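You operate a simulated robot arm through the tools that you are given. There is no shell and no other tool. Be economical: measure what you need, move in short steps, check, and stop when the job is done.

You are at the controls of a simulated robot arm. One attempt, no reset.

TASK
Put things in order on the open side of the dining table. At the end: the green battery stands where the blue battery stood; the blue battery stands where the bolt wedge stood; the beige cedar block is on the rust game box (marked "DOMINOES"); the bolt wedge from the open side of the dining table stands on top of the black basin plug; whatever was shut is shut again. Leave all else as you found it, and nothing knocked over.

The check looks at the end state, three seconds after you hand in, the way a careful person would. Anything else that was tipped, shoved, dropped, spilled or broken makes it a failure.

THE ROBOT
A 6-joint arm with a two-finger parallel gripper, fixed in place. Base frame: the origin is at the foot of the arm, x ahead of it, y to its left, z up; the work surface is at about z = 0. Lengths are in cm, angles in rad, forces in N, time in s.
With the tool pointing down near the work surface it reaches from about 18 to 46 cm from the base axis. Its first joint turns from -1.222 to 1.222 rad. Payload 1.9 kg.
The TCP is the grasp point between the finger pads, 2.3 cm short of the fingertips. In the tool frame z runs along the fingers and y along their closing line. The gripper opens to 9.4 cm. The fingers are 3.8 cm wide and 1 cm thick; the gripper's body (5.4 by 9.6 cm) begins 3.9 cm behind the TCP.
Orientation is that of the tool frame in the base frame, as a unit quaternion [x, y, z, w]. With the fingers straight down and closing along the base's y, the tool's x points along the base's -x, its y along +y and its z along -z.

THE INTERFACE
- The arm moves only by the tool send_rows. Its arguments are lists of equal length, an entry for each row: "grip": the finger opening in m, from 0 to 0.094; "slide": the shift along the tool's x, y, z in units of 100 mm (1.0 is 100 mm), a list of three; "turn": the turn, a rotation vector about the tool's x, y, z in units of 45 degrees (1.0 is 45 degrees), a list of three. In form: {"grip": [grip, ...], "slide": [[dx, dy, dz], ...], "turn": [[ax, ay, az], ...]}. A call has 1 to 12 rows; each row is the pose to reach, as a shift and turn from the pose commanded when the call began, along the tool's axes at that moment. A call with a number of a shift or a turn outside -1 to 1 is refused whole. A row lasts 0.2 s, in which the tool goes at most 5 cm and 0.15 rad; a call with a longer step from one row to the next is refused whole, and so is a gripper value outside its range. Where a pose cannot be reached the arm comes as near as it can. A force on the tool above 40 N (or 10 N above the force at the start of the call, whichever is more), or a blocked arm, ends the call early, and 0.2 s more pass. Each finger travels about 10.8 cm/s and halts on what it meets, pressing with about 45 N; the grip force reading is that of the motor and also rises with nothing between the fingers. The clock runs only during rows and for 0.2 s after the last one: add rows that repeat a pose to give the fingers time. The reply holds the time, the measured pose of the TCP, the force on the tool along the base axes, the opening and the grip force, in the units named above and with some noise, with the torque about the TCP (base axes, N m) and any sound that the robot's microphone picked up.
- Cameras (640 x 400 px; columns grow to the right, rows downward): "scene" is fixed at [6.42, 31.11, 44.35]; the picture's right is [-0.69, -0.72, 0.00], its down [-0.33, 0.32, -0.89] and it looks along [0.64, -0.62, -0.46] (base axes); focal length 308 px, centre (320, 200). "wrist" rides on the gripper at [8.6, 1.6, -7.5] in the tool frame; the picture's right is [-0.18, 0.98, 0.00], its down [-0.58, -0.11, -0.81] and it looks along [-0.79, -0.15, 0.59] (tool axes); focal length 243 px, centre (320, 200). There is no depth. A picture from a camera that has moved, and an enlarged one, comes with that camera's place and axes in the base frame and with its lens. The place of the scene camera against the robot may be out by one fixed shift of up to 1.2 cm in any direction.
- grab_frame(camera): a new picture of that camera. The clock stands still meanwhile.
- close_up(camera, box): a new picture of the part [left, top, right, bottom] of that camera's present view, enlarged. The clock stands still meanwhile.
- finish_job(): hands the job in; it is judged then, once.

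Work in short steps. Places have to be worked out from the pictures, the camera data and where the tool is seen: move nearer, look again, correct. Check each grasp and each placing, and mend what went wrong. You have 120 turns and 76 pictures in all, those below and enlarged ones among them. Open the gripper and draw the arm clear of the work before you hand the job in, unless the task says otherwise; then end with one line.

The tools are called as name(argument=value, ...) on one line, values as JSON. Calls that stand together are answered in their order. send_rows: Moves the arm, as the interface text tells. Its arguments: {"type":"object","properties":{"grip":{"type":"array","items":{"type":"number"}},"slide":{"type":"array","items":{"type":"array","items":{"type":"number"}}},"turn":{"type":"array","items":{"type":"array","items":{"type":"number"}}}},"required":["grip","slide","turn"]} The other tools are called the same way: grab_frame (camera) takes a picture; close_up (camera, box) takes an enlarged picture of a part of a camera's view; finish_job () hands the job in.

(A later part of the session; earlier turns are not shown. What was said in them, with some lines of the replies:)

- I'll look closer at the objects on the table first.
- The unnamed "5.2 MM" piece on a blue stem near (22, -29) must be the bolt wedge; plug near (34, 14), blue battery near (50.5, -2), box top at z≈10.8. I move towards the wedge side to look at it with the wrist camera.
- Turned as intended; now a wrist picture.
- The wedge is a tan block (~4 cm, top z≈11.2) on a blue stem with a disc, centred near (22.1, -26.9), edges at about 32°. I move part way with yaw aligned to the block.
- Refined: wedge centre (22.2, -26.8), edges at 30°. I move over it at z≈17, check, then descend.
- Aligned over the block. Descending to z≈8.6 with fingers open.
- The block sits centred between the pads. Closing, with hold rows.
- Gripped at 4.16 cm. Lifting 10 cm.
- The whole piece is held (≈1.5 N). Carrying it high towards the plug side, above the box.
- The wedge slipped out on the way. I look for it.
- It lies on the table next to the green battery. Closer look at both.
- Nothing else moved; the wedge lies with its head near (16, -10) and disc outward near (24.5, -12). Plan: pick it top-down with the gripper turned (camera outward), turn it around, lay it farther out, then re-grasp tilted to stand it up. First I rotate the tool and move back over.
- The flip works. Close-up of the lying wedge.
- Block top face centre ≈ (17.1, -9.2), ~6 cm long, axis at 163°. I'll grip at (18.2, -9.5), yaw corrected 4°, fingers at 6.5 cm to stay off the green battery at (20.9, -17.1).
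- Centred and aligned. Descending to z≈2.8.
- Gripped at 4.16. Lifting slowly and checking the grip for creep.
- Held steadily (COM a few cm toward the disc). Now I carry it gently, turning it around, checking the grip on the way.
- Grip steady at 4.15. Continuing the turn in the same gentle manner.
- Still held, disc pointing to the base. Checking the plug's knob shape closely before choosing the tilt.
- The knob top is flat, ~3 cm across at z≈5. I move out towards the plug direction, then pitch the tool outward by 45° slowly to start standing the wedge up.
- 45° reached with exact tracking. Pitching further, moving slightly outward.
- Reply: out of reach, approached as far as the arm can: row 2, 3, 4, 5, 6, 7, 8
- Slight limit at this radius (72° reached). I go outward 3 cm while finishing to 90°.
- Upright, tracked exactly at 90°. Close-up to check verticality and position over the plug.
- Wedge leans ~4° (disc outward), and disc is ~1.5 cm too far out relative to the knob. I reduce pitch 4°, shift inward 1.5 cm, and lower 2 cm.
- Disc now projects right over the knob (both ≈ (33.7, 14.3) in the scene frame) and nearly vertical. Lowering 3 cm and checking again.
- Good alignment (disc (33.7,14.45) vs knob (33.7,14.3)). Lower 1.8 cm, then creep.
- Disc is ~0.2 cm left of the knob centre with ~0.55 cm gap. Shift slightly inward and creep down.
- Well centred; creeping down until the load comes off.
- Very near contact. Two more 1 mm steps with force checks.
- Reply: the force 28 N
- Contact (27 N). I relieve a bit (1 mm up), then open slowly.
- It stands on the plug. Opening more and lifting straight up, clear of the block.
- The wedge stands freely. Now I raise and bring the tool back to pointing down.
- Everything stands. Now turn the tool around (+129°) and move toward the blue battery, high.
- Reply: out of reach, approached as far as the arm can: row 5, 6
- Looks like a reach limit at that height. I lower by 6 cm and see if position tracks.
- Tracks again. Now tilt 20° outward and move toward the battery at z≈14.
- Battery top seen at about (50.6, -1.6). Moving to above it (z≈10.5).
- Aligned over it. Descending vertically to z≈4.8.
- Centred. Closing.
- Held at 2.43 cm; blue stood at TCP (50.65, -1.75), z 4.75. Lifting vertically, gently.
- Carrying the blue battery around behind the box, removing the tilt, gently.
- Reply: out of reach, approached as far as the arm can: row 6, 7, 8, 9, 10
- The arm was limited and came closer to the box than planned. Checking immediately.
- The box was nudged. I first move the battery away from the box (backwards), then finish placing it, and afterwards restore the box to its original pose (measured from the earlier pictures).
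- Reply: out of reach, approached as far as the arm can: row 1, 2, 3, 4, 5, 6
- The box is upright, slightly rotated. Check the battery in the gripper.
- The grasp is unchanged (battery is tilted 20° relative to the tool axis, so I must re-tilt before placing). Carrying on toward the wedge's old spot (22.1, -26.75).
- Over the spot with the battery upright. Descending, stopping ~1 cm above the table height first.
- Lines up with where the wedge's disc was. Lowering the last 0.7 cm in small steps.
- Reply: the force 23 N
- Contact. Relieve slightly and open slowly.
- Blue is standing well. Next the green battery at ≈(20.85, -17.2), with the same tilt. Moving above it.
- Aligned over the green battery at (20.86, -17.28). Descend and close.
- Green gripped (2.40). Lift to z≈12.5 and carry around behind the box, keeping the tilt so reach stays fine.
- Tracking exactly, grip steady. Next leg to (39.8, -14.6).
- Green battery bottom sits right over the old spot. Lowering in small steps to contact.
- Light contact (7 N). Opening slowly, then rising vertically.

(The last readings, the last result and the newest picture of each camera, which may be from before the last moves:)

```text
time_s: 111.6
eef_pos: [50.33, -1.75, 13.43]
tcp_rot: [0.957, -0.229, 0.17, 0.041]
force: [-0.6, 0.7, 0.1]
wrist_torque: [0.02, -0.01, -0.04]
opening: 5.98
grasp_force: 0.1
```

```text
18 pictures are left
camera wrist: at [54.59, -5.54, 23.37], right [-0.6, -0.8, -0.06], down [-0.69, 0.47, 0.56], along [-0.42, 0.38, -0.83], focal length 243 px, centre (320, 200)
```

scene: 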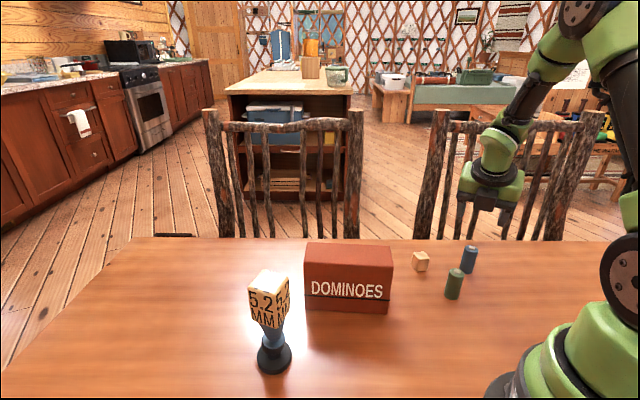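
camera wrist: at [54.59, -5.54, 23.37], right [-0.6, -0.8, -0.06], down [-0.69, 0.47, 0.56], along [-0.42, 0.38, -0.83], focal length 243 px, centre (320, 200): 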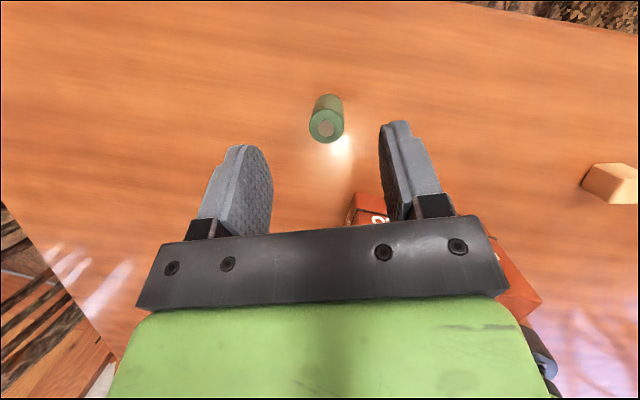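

Green stands in place. Now restore the box: compared in the scene frame it moved by about (-1.05, +1.53) cm and rotated +8°. I go back up, un-tilt, and turn the gripper to straddle its 6 cm thickness.

send_rows(grip=[0.06, 0.06, 0.06, 0.06, 0.06, 0.06], slide=[[0.02, 0.0, -0.2], [-0.1, 0.06, -0.33], [-0.2, 0.12, -0.43], [-0.3, 0.18, -0.53], [-0.41, 0.25, -0.63], [-0.52, 0.317, -0.72]], turn=[[0, 0, 0], [0, 0, 0], [0, 0, 0], [0, 0, 0], [0, 0, 0], [0, 0, 0]])

send_rows(grip=[0.09, 0.09, 0.09, 0.09], slide=[[-0.09, 0.08, -0.06], [-0.18, 0.16, -0.12], [-0.27, 0.24, -0.18], [-0.34, 0.315, -0.23]], turn=[[0, -0.12, 0], [0, -0.24, 0], [0, -0.36, 0], [0, -0.446, 0]])

send_rows(grip=[0.09, 0.09, 0.09, 0.09, 0.09], slide=[[0, 0, 0], [0, 0, 0], [0, 0, 0], [0, 0, 0], [0, 0, 0]], turn=[[0, 0, 0.166], [0, 0, 0.332], [0, 0, 0.498], [0, 0, 0.664], [0, 0, 0.83]])

send_rows(grip=[0.09, 0.09, 0.09, 0.09, 0.09], slide=[[0, 0, 0], [0, 0, 0], [0, 0, 0], [0, 0, 0], [0, 0, 0]], turn=[[0, 0, 0.166], [0, 0, 0.332], [0, 0, 0.498], [0, 0, 0.664], [0, 0, 0.83]])

send_rows(grip=[0.09, 0.09, 0.09, 0.09, 0.09], slide=[[0, 0, 0], [0, 0, 0], [0, 0, 0], [0, 0, 0], [0, 0, 0]], turn=[[0, 0, 0.166], [0, 0, 0.332], [0, 0, 0.498], [0, 0, 0.664], [0, 0, 0.83]])

grab_frame(camera="wrist")

```text
time_s: 113.0
eef_pos: [42.38, -1.28, 18.37]
tcp_rot: [0.958, -0.228, 0.17, 0.039]
force: [-0.1, 0.4, 0.7]
wrist_torque: [0.05, -0.01, 0.0]
opening: 6.0
grasp_force: 0.1
```

```text
time_s: 114.0
eef_pos: [37.1, -1.53, 19.09]
tcp_rot: [0.972, -0.234, 0.002, 0.002]
force: [0.3, 0.8, 0.6]
wrist_torque: [0.01, -0.01, -0.03]
opening: 9.0
grasp_force: 0.1
out of reach, approached as far as the arm can: row 4
```

```text
time_s: 115.2
eef_pos: [37.02, -1.32, 19.1]
tcp_rot: [0.847, -0.532, 0.001, -0.001]
force: [0.3, -0.2, 0.3]
wrist_torque: [-0.04, 0.0, 0.0]
opening: 8.99
grasp_force: 0.0
```

```text
time_s: 116.4
eef_pos: [36.92, -1.46, 19.07]
tcp_rot: [-0.631, 0.775, 0.0, 0.0]
force: [0.3, 0.4, 0.5]
wrist_torque: [-0.03, 0.01, -0.02]
opening: 8.99
grasp_force: 0.1
```

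```text
time_s: 117.6
eef_pos: [37.09, -1.33, 18.98]
tcp_rot: [-0.349, 0.937, 0.0, 0.001]
force: [-0.1, 0.4, -0.2]
wrist_torque: [0.01, 0.01, 0.0]
opening: 9.0
grasp_force: 0.0
```

```text
17 pictures are left
camera wrist: at [29.42, -5.7, 26.41], right [-0.5, 0.86, 0.0], down [0.51, 0.3, 0.81], along [0.7, 0.41, -0.59], focal length 243 px, centre (320, 200)
```

wrist: 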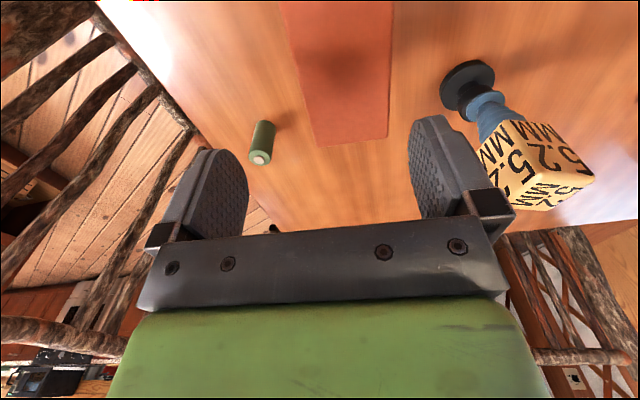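

Box top measured: centre ≈ (34.05, -1.7), length along 41°. Moving over its centre, just above.

send_rows(grip=[0.092, 0.092, 0.092, 0.092], slide=[[0.08, 0.06, 0.1], [0.16, 0.12, 0.2], [0.248, 0.172, 0.32], [0.248, 0.172, 0.42]], turn=[[0, 0, 0], [0, 0, 0], [0, 0, 0], [0, 0, 0]])

grab_frame(camera="wrist")

```text
time_s: 118.6
eef_pos: [33.98, -1.75, 14.79]
tcp_rot: [-0.351, 0.936, 0.0, 0.0]
force: [0.2, -0.1, 0.4]
wrist_torque: [0.0, -0.02, 0.0]
opening: 9.18
grasp_force: 0.0
```

```text
16 pictures are left
camera wrist: at [26.42, -6.07, 22.13], right [-0.51, 0.86, 0.0], down [0.51, 0.3, 0.81], along [0.7, 0.41, -0.59], focal length 243 px, centre (320, 200)
```

wrist: 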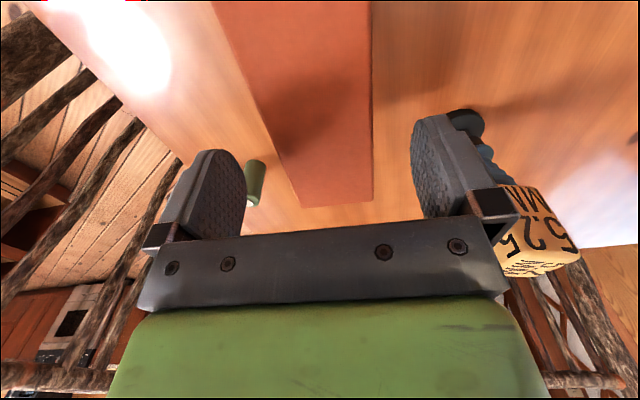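

Perfectly aligned. Descend to z≈9.5 and close on the box.

send_rows(grip=[0.092, 0.092, 0.092, 0.092], slide=[[0, 0, 0.15], [0, 0, 0.3], [0, 0, 0.45], [0, 0, 0.53]], turn=[[0, 0, 0], [0, 0, 0], [0, 0, 0], [0, 0, 0]])

send_rows(grip=[0.08, 0.07, 0.062, 0.055, 0.05, 0.05], slide=[[0, 0, 0], [0, 0, 0], [0, 0, 0], [0, 0, 0], [0, 0, 0], [0, 0, 0]], turn=[[0, 0, 0], [0, 0, 0], [0, 0, 0], [0, 0, 0], [0, 0, 0], [0, 0, 0]])

```text
time_s: 119.6
eef_pos: [33.99, -1.71, 9.58]
tcp_rot: [-0.351, 0.937, 0.0, -0.001]
force: [-0.1, 0.6, -0.8]
wrist_torque: [-0.02, 0.02, -0.01]
opening: 9.22
grasp_force: 0.1
```

```text
time_s: 121.0
eef_pos: [34.05, -1.83, 9.6]
tcp_rot: [-0.352, 0.936, 0.0, 0.0]
force: [-0.1, 0.0, -1.0]
wrist_torque: [-0.1, 0.07, 0.0]
opening: 5.97
grasp_force: 45.5
```

Gripped the box (5.97 cm). Sliding it back gently on the table: (+1.05, -1.53) cm with -8° rotation.

send_rows(grip=[0.05, 0.05, 0.05, 0.05, 0.05, 0.05, 0.05, 0.05], slide=[[0.003, -0.025, 0], [0.006, -0.05, 0], [0.009, -0.08, 0], [0.012, -0.11, 0], [0.016, -0.14, 0], [0.019, -0.165, 0], [0.0216, -0.184, 0], [0.0216, -0.184, 0]], turn=[[0, 0, 0.025], [0, 0, 0.05], [0, 0, 0.08], [0, 0, 0.11], [0, 0, 0.14], [0, 0, 0.165], [0, 0, 0.18], [0, 0, 0.18]])

close_up(camera="scene", box=[192, 220, 448, 380])

```text
time_s: 122.8
eef_pos: [35.07, -3.33, 9.59]
tcp_rot: [-0.283, 0.959, 0.0, 0.001]
force: [-0.4, 0.4, 0.5]
wrist_torque: [0.03, -0.04, 0.02]
opening: 6.01
grasp_force: 45.2
```

```text
2.50 times, centred on (320, 300) of scene
camera zoom: at [6.42, 31.11, 44.35], right [-0.69, -0.72, 0.0], down [-0.33, 0.32, -0.89], along [0.64, -0.62, -0.46], focal length 770 px, centre (320, -50)
```

zoom: 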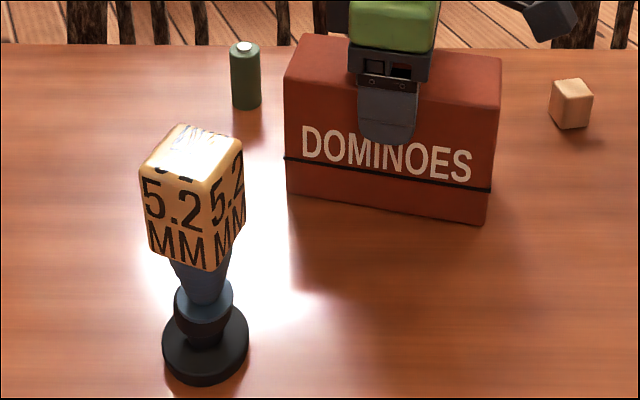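

Very close to the original picture; the right end still needs ~0.4 cm. A small correction: -1.4° and +0.2 cm in y.

send_rows(grip=[0.05, 0.05, 0.05, 0.05], slide=[[-0.004, 0.006, 0], [-0.008, 0.012, 0], [-0.011, 0.017, 0], [-0.011, 0.017, 0]], turn=[[0, 0, 0.01], [0, 0, 0.02], [0, 0, 0.032], [0, 0, 0.032]])

send_rows(grip=[0.058, 0.06, 0.063, 0.068, 0.075, 0.085, 0.092, 0.092], slide=[[0, 0, 0], [0, 0, 0], [0, 0, 0], [0, 0, 0], [0, 0, 0], [0, 0, 0], [0, 0, 0], [0, 0, 0]], turn=[[0, 0, 0], [0, 0, 0], [0, 0, 0], [0, 0, 0], [0, 0, 0], [0, 0, 0], [0, 0, 0], [0, 0, 0]])

send_rows(grip=[0.092, 0.092, 0.092, 0.092, 0.092], slide=[[0, 0, -0.1], [0, 0, -0.3], [0, 0, -0.5], [0, 0, -0.75], [0, 0, -1]], turn=[[0, 0, 0], [0, 0, 0], [0, 0, 0], [0, 0, 0], [0, 0, 0]])

close_up(camera="scene", box=[192, 220, 448, 380])

```text
time_s: 123.8
eef_pos: [35.12, -3.04, 9.47]
tcp_rot: [-0.271, 0.963, 0.0, 0.001]
force: [-0.4, 0.4, -0.6]
wrist_torque: [0.03, -0.02, -0.03]
opening: 5.96
grasp_force: 45.3
```

```text
time_s: 125.6
eef_pos: [35.0, -3.15, 9.65]
tcp_rot: [-0.271, 0.963, 0.0, 0.002]
force: [-0.3, 0.3, -0.3]
wrist_torque: [-0.01, 0.03, -0.02]
opening: 9.19
grasp_force: 0.1
```

```text
time_s: 126.8
eef_pos: [35.06, -3.1, 19.57]
tcp_rot: [-0.271, 0.962, 0.0, 0.0]
force: [-0.8, -0.1, -0.1]
wrist_torque: [0.0, -0.01, 0.0]
opening: 9.18
grasp_force: 0.1
```

```text
2.50 times, centred on (320, 300) of scene
camera zoom: at [6.42, 31.11, 44.35], right [-0.69, -0.72, 0.0], down [-0.33, 0.32, -0.89], along [0.64, -0.62, -0.46], focal length 770 px, centre (320, -50)
```

zoom: 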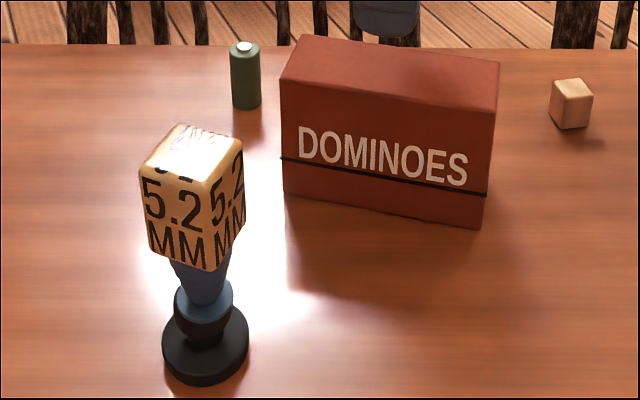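

The box is back within ~2 mm of its original picture. Now the cedar block near (29.4, -20.8): move to view it.

send_rows(grip=[0.07, 0.07, 0.07, 0.07, 0.07], slide=[[0.13, -0.1, -0.02], [0.27, -0.21, -0.02], [0.4, -0.32, -0.02], [0.54, -0.42, -0.02], [0.673, -0.526, -0.02]], turn=[[0, 0, 0.136], [0, 0, 0.272], [0, 0, 0.408], [0, 0, 0.544], [0, 0, 0.68]])

send_rows(grip=[0.07, 0.07, 0.07, 0.07, 0.07], slide=[[0.11, -0.07, 0.04], [0.22, -0.14, 0.08], [0.33, -0.21, 0.12], [0.44, -0.28, 0.16], [0.55, -0.35, 0.2]], turn=[[0, 0, 0.136], [0, 0, 0.272], [0, 0, 0.408], [0, 0, 0.544], [0, 0, 0.68]])

close_up(camera="wrist", box=[200, 20, 440, 170])

```text
time_s: 128.0
eef_pos: [32.12, -11.25, 19.79]
tcp_rot: [-0.008, 1.0, 0.0, 0.0]
force: [0.5, -0.6, -0.3]
wrist_torque: [0.01, -0.01, -0.02]
opening: 7.0
grasp_force: 0.0
```

```text
time_s: 129.2
eef_pos: [26.77, -14.52, 17.69]
tcp_rot: [0.257, 0.966, 0.0, 0.001]
force: [0.2, 0.2, -1.1]
wrist_torque: [0.0, 0.01, -0.04]
opening: 6.98
grasp_force: 0.0
```

```text
2.67 times, centred on (320, 95) of wrist
camera zoom: at [20.02, -8.79, 25.04], right [0.65, 0.76, 0.0], down [0.45, -0.38, 0.81], along [0.62, -0.52, -0.59], focal length 647 px, centre (320, 480)
```

zoom: 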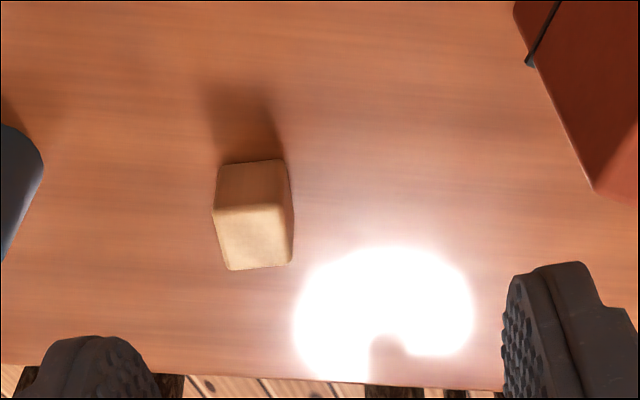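

Cedar block centre ≈ (29.7, -20.2), edges at 55°/-35°. Moving over it with a 4.8° yaw, down to z≈8.

send_rows(grip=[0.05, 0.05, 0.05, 0.05, 0.05], slide=[[-0.14, -0.09, 0.1], [-0.27, -0.17, 0.3], [-0.4, -0.26, 0.5], [-0.537, -0.347, 0.75], [-0.537, -0.347, 0.97]], turn=[[0, 0, 0.03], [0, 0, 0.06], [0, 0, 0.09], [0, 0, 0.107], [0, 0, 0.107]])

grab_frame(camera="wrist")

```text
time_s: 130.4
eef_pos: [29.69, -20.22, 8.1]
tcp_rot: [0.297, 0.955, 0.001, 0.001]
force: [0.6, -0.4, 0.1]
wrist_torque: [0.02, -0.02, -0.01]
opening: 4.99
grasp_force: 0.0
```

```text
12 pictures are left
camera wrist: at [23.52, -13.9, 15.46], right [0.71, 0.71, 0.0], down [0.42, -0.42, 0.81], along [0.57, -0.57, -0.59], focal length 243 px, centre (320, 200)
```

wrist: 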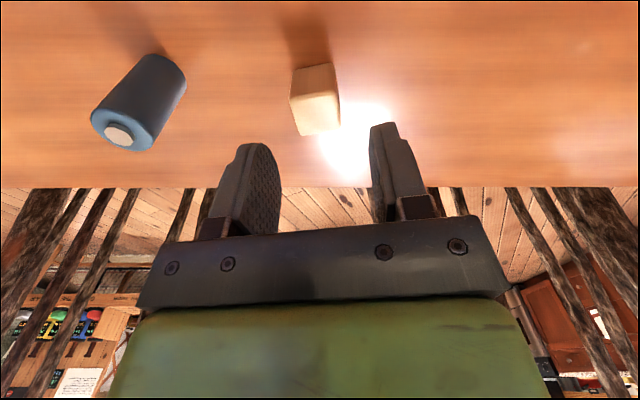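

Aligned. Descend and grip.

send_rows(grip=[0.05, 0.05, 0.05, 0.05], slide=[[0, 0, 0.15], [0, 0, 0.3], [0, 0, 0.45], [0, 0, 0.54]], turn=[[0, 0, 0], [0, 0, 0], [0, 0, 0], [0, 0, 0]])

send_rows(grip=[0.035, 0.025, 0.018, 0.015, 0.015], slide=[[0, 0, 0], [0, 0, 0], [0, 0, 0], [0, 0, 0], [0, 0, 0]], turn=[[0, 0, 0], [0, 0, 0], [0, 0, 0], [0, 0, 0], [0, 0, 0]])

send_rows(grip=[0.015, 0.015, 0.015, 0.015, 0.015, 0.015, 0.015, 0.015], slide=[[0, 0, -0.06], [0, 0, -0.16], [0, 0, -0.28], [0, 0, -0.42], [0, 0, -0.56], [0, 0, -0.7], [0, 0, -0.85], [0, 0, -1]], turn=[[0, 0, 0], [0, 0, 0], [0, 0, 0], [0, 0, 0], [0, 0, 0], [0, 0, 0], [0, 0, 0], [0, 0, 0]])

```text
time_s: 131.4
eef_pos: [29.61, -20.33, 2.52]
tcp_rot: [0.297, 0.955, -0.001, 0.0]
force: [0.6, 0.0, -0.2]
wrist_torque: [0.0, -0.01, -0.06]
opening: 5.02
grasp_force: 0.1
```

```text
time_s: 132.6
eef_pos: [29.71, -20.09, 2.61]
tcp_rot: [0.296, 0.955, 0.001, 0.001]
force: [0.5, -0.6, -0.4]
wrist_torque: [0.03, -0.01, 0.04]
opening: 2.57
grasp_force: 45.2
```

```text
time_s: 134.4
eef_pos: [29.54, -20.29, 12.68]
tcp_rot: [0.297, 0.955, 0.0, 0.0]
force: [-0.1, -0.2, 0.6]
wrist_torque: [-0.01, 0.01, 0.02]
opening: 2.54
grasp_force: 44.8
```

Cedar held (2.55 cm). Raise and carry over the box top.

send_rows(grip=[0.015, 0.015, 0.015, 0.015, 0.015, 0.015, 0.015, 0.015, 0.015], slide=[[0, 0, -0.1], [0, 0, -0.25], [0.03, 0.1, -0.38], [0.07, 0.22, -0.45], [0.11, 0.35, -0.45], [0.15, 0.48, -0.45], [0.2, 0.62, -0.45], [0.24, 0.75, -0.45], [0.27, 0.85, -0.45]], turn=[[0, 0, 0], [0, 0, 0], [0, 0, 0], [0, 0, 0], [0, 0, 0], [0, 0, 0], [0, 0, 0], [0, 0, 0], [0, 0, 0]])

send_rows(grip=[0.015, 0.015, 0.015, 0.015, 0.015, 0.015, 0.015, 0.015], slide=[[0.02, 0.06, 0], [0.05, 0.16, 0], [0.09, 0.28, 0], [0.13, 0.41, 0], [0.17, 0.54, 0], [0.21, 0.67, 0], [0.25, 0.79, 0], [0.27, 0.85, 0]], turn=[[0, 0, 0], [0, 0, 0], [0, 0, 0], [0, 0, 0], [0, 0, 0], [0, 0, 0], [0, 0, 0], [0, 0, 0]])

send_rows(grip=[0.015, 0.015, 0.015, 0.015, 0.015], slide=[[0, 0, 0.06], [0, 0, 0.14], [0, 0, 0.22], [0, 0, 0.28], [0, 0, 0.3]], turn=[[0, 0, 0], [0, 0, 0], [0, 0, 0], [0, 0, 0], [0, 0, 0]])

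close_up(camera="scene", box=[240, 180, 440, 305])

```text
time_s: 136.4
eef_pos: [32.2, -11.64, 17.29]
tcp_rot: [0.296, 0.955, 0.0, 0.0]
force: [-0.1, 0.0, -0.2]
wrist_torque: [0.0, 0.01, 0.01]
opening: 2.54
grasp_force: 44.8
```

```text
time_s: 138.2
eef_pos: [34.74, -3.18, 17.24]
tcp_rot: [0.297, 0.955, 0.0, 0.0]
force: [0.6, 0.0, 0.1]
wrist_torque: [0.0, -0.03, -0.03]
opening: 2.57
grasp_force: 44.8
```

```text
time_s: 139.4
eef_pos: [34.82, -3.2, 14.24]
tcp_rot: [0.297, 0.955, 0.0, 0.001]
force: [-0.5, -0.7, -0.7]
wrist_torque: [-0.01, 0.02, 0.02]
opening: 2.57
grasp_force: 45.0
```

```text
3.20 times, centred on (340, 242) of scene
camera zoom: at [6.42, 31.11, 44.35], right [-0.69, -0.72, 0.0], down [-0.33, 0.32, -0.89], along [0.64, -0.62, -0.46], focal length 985 px, centre (256, 64)
```

zoom: 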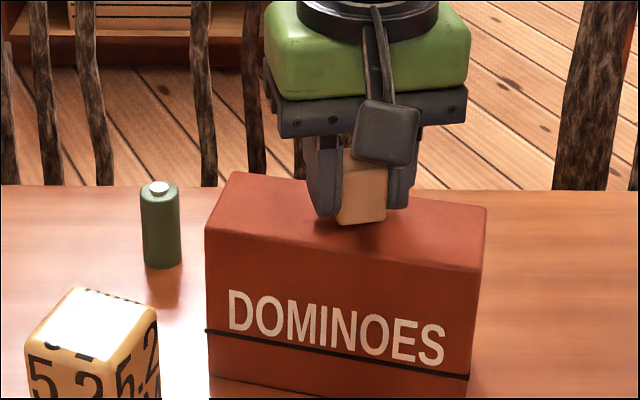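

Centred above the box top. Lowering in small steps to contact.

send_rows(grip=[0.015, 0.015, 0.015], slide=[[0, 0, 0.02], [0, 0, 0.04], [0, 0, 0.05]], turn=[[0, 0, 0], [0, 0, 0], [0, 0, 0]])

send_rows(grip=[0.015, 0.015], slide=[[0, 0, 0.006], [0, 0, 0.013]], turn=[[0, 0, 0], [0, 0, 0]])

send_rows(grip=[0.015, 0.015], slide=[[0, 0, 0.005], [0, 0, 0.01]], turn=[[0, 0, 0], [0, 0, 0]])

```text
time_s: 140.2
eef_pos: [34.77, -3.23, 13.62]
tcp_rot: [0.296, 0.955, 0.0, 0.0]
force: [1.2, 0.6, -0.6]
wrist_torque: [-0.03, 0.01, -0.01]
opening: 2.55
grasp_force: 44.9
```

```text
time_s: 140.8
eef_pos: [34.9, -3.24, 13.52]
tcp_rot: [0.296, 0.955, 0.001, 0.001]
force: [-0.9, 2.1, 3.6]
wrist_torque: [0.02, 0.0, -0.02]
opening: 2.53
grasp_force: 44.6
```

```text
time_s: 141.4
eef_pos: [34.71, -3.32, 13.56]
tcp_rot: [0.297, 0.955, 0.001, 0.002]
force: [-1.6, 0.3, 16.3]
wrist_torque: [0.02, 0.06, -0.01]
opening: 2.56
grasp_force: 45.2
```

Contact (16 N). Back off ~1 mm, open slowly, and rise.

send_rows(grip=[0.015, 0.024, 0.027, 0.03, 0.036, 0.044, 0.05, 0.05], slide=[[0, 0, -0.008], [0, 0, -0.008], [0, 0, -0.008], [0, 0, -0.008], [0, 0, -0.008], [0, 0, -0.008], [0, 0, -0.008], [0, 0, -0.008]], turn=[[0, 0, 0], [0, 0, 0], [0, 0, 0], [0, 0, 0], [0, 0, 0], [0, 0, 0], [0, 0, 0], [0, 0, 0]])

send_rows(grip=[0.05, 0.05, 0.05, 0.05, 0.05, 0.05], slide=[[0, 0, -0.1], [0, 0, -0.25], [0, 0, -0.42], [0.2, 0, -0.55], [0.4, 0, -0.7], [0.6, 0, -0.8]], turn=[[0, 0, 0], [0, 0, 0], [0, 0, 0], [0, 0, 0], [0, 0, 0], [0, 0, 0]])

send_rows(grip=[0.05, 0.05, 0.05, 0.05], slide=[[0.1, -0.1, 0], [0.25, -0.2, 0], [0.4, -0.3, 0], [0.5, -0.4, 0]], turn=[[0, 0, 0], [0, 0, 0], [0, 0, 0], [0, 0, 0]])

grab_frame(camera="scene")

close_up(camera="scene", box=[192, 220, 448, 380])

```text
time_s: 143.2
eef_pos: [34.74, -3.35, 13.58]
tcp_rot: [0.297, 0.955, 0.0, 0.0]
force: [0.5, 0.3, 0.7]
wrist_torque: [0.0, 0.0, -0.05]
opening: 5.0
grasp_force: 0.2
```

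```text
time_s: 144.6
eef_pos: [29.73, 0.17, 21.43]
tcp_rot: [0.296, 0.955, 0.0, 0.0]
force: [0.2, -0.1, -0.4]
wrist_torque: [0.01, 0.01, 0.0]
opening: 5.01
grasp_force: 0.0
```

```text
time_s: 145.6
eef_pos: [23.38, -0.18, 21.44]
tcp_rot: [0.296, 0.955, 0.0, 0.001]
force: [0.2, 0.1, 0.5]
wrist_torque: [0.0, 0.01, 0.01]
opening: 4.97
grasp_force: 0.1
```

```text
10 pictures are left
```

scene: 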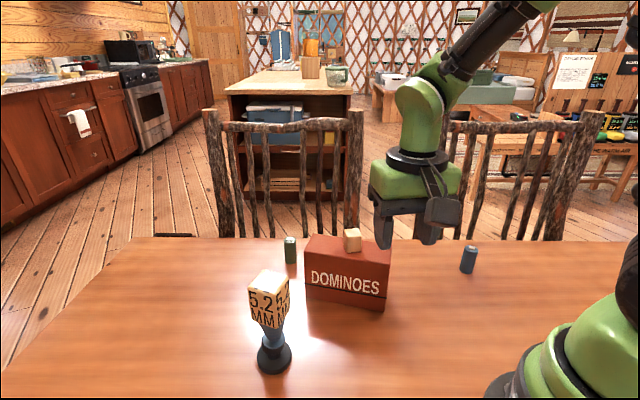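

```text
2.50 times, centred on (320, 300) of scene
camera zoom: at [6.42, 31.11, 44.35], right [-0.69, -0.72, 0.0], down [-0.33, 0.32, -0.89], along [0.64, -0.62, -0.46], focal length 770 px, centre (320, -50)
```

zoom: 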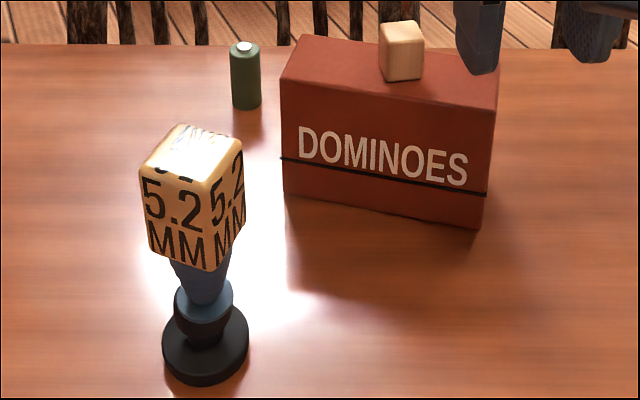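

The cedar block is on the box and both batteries stand in their new places. The wedge stands on the plug, the box is back where it was, and the arm is clear, so I'm handing in.

finish_job()

```text
The job is handed in.
```

The job is handed in with all four placements done and everything standing; on the way I dropped the wedge once and set it upright again, and I nudged the DOMINOES box while carrying a battery and slid it back to within about 2 mm of where it was.
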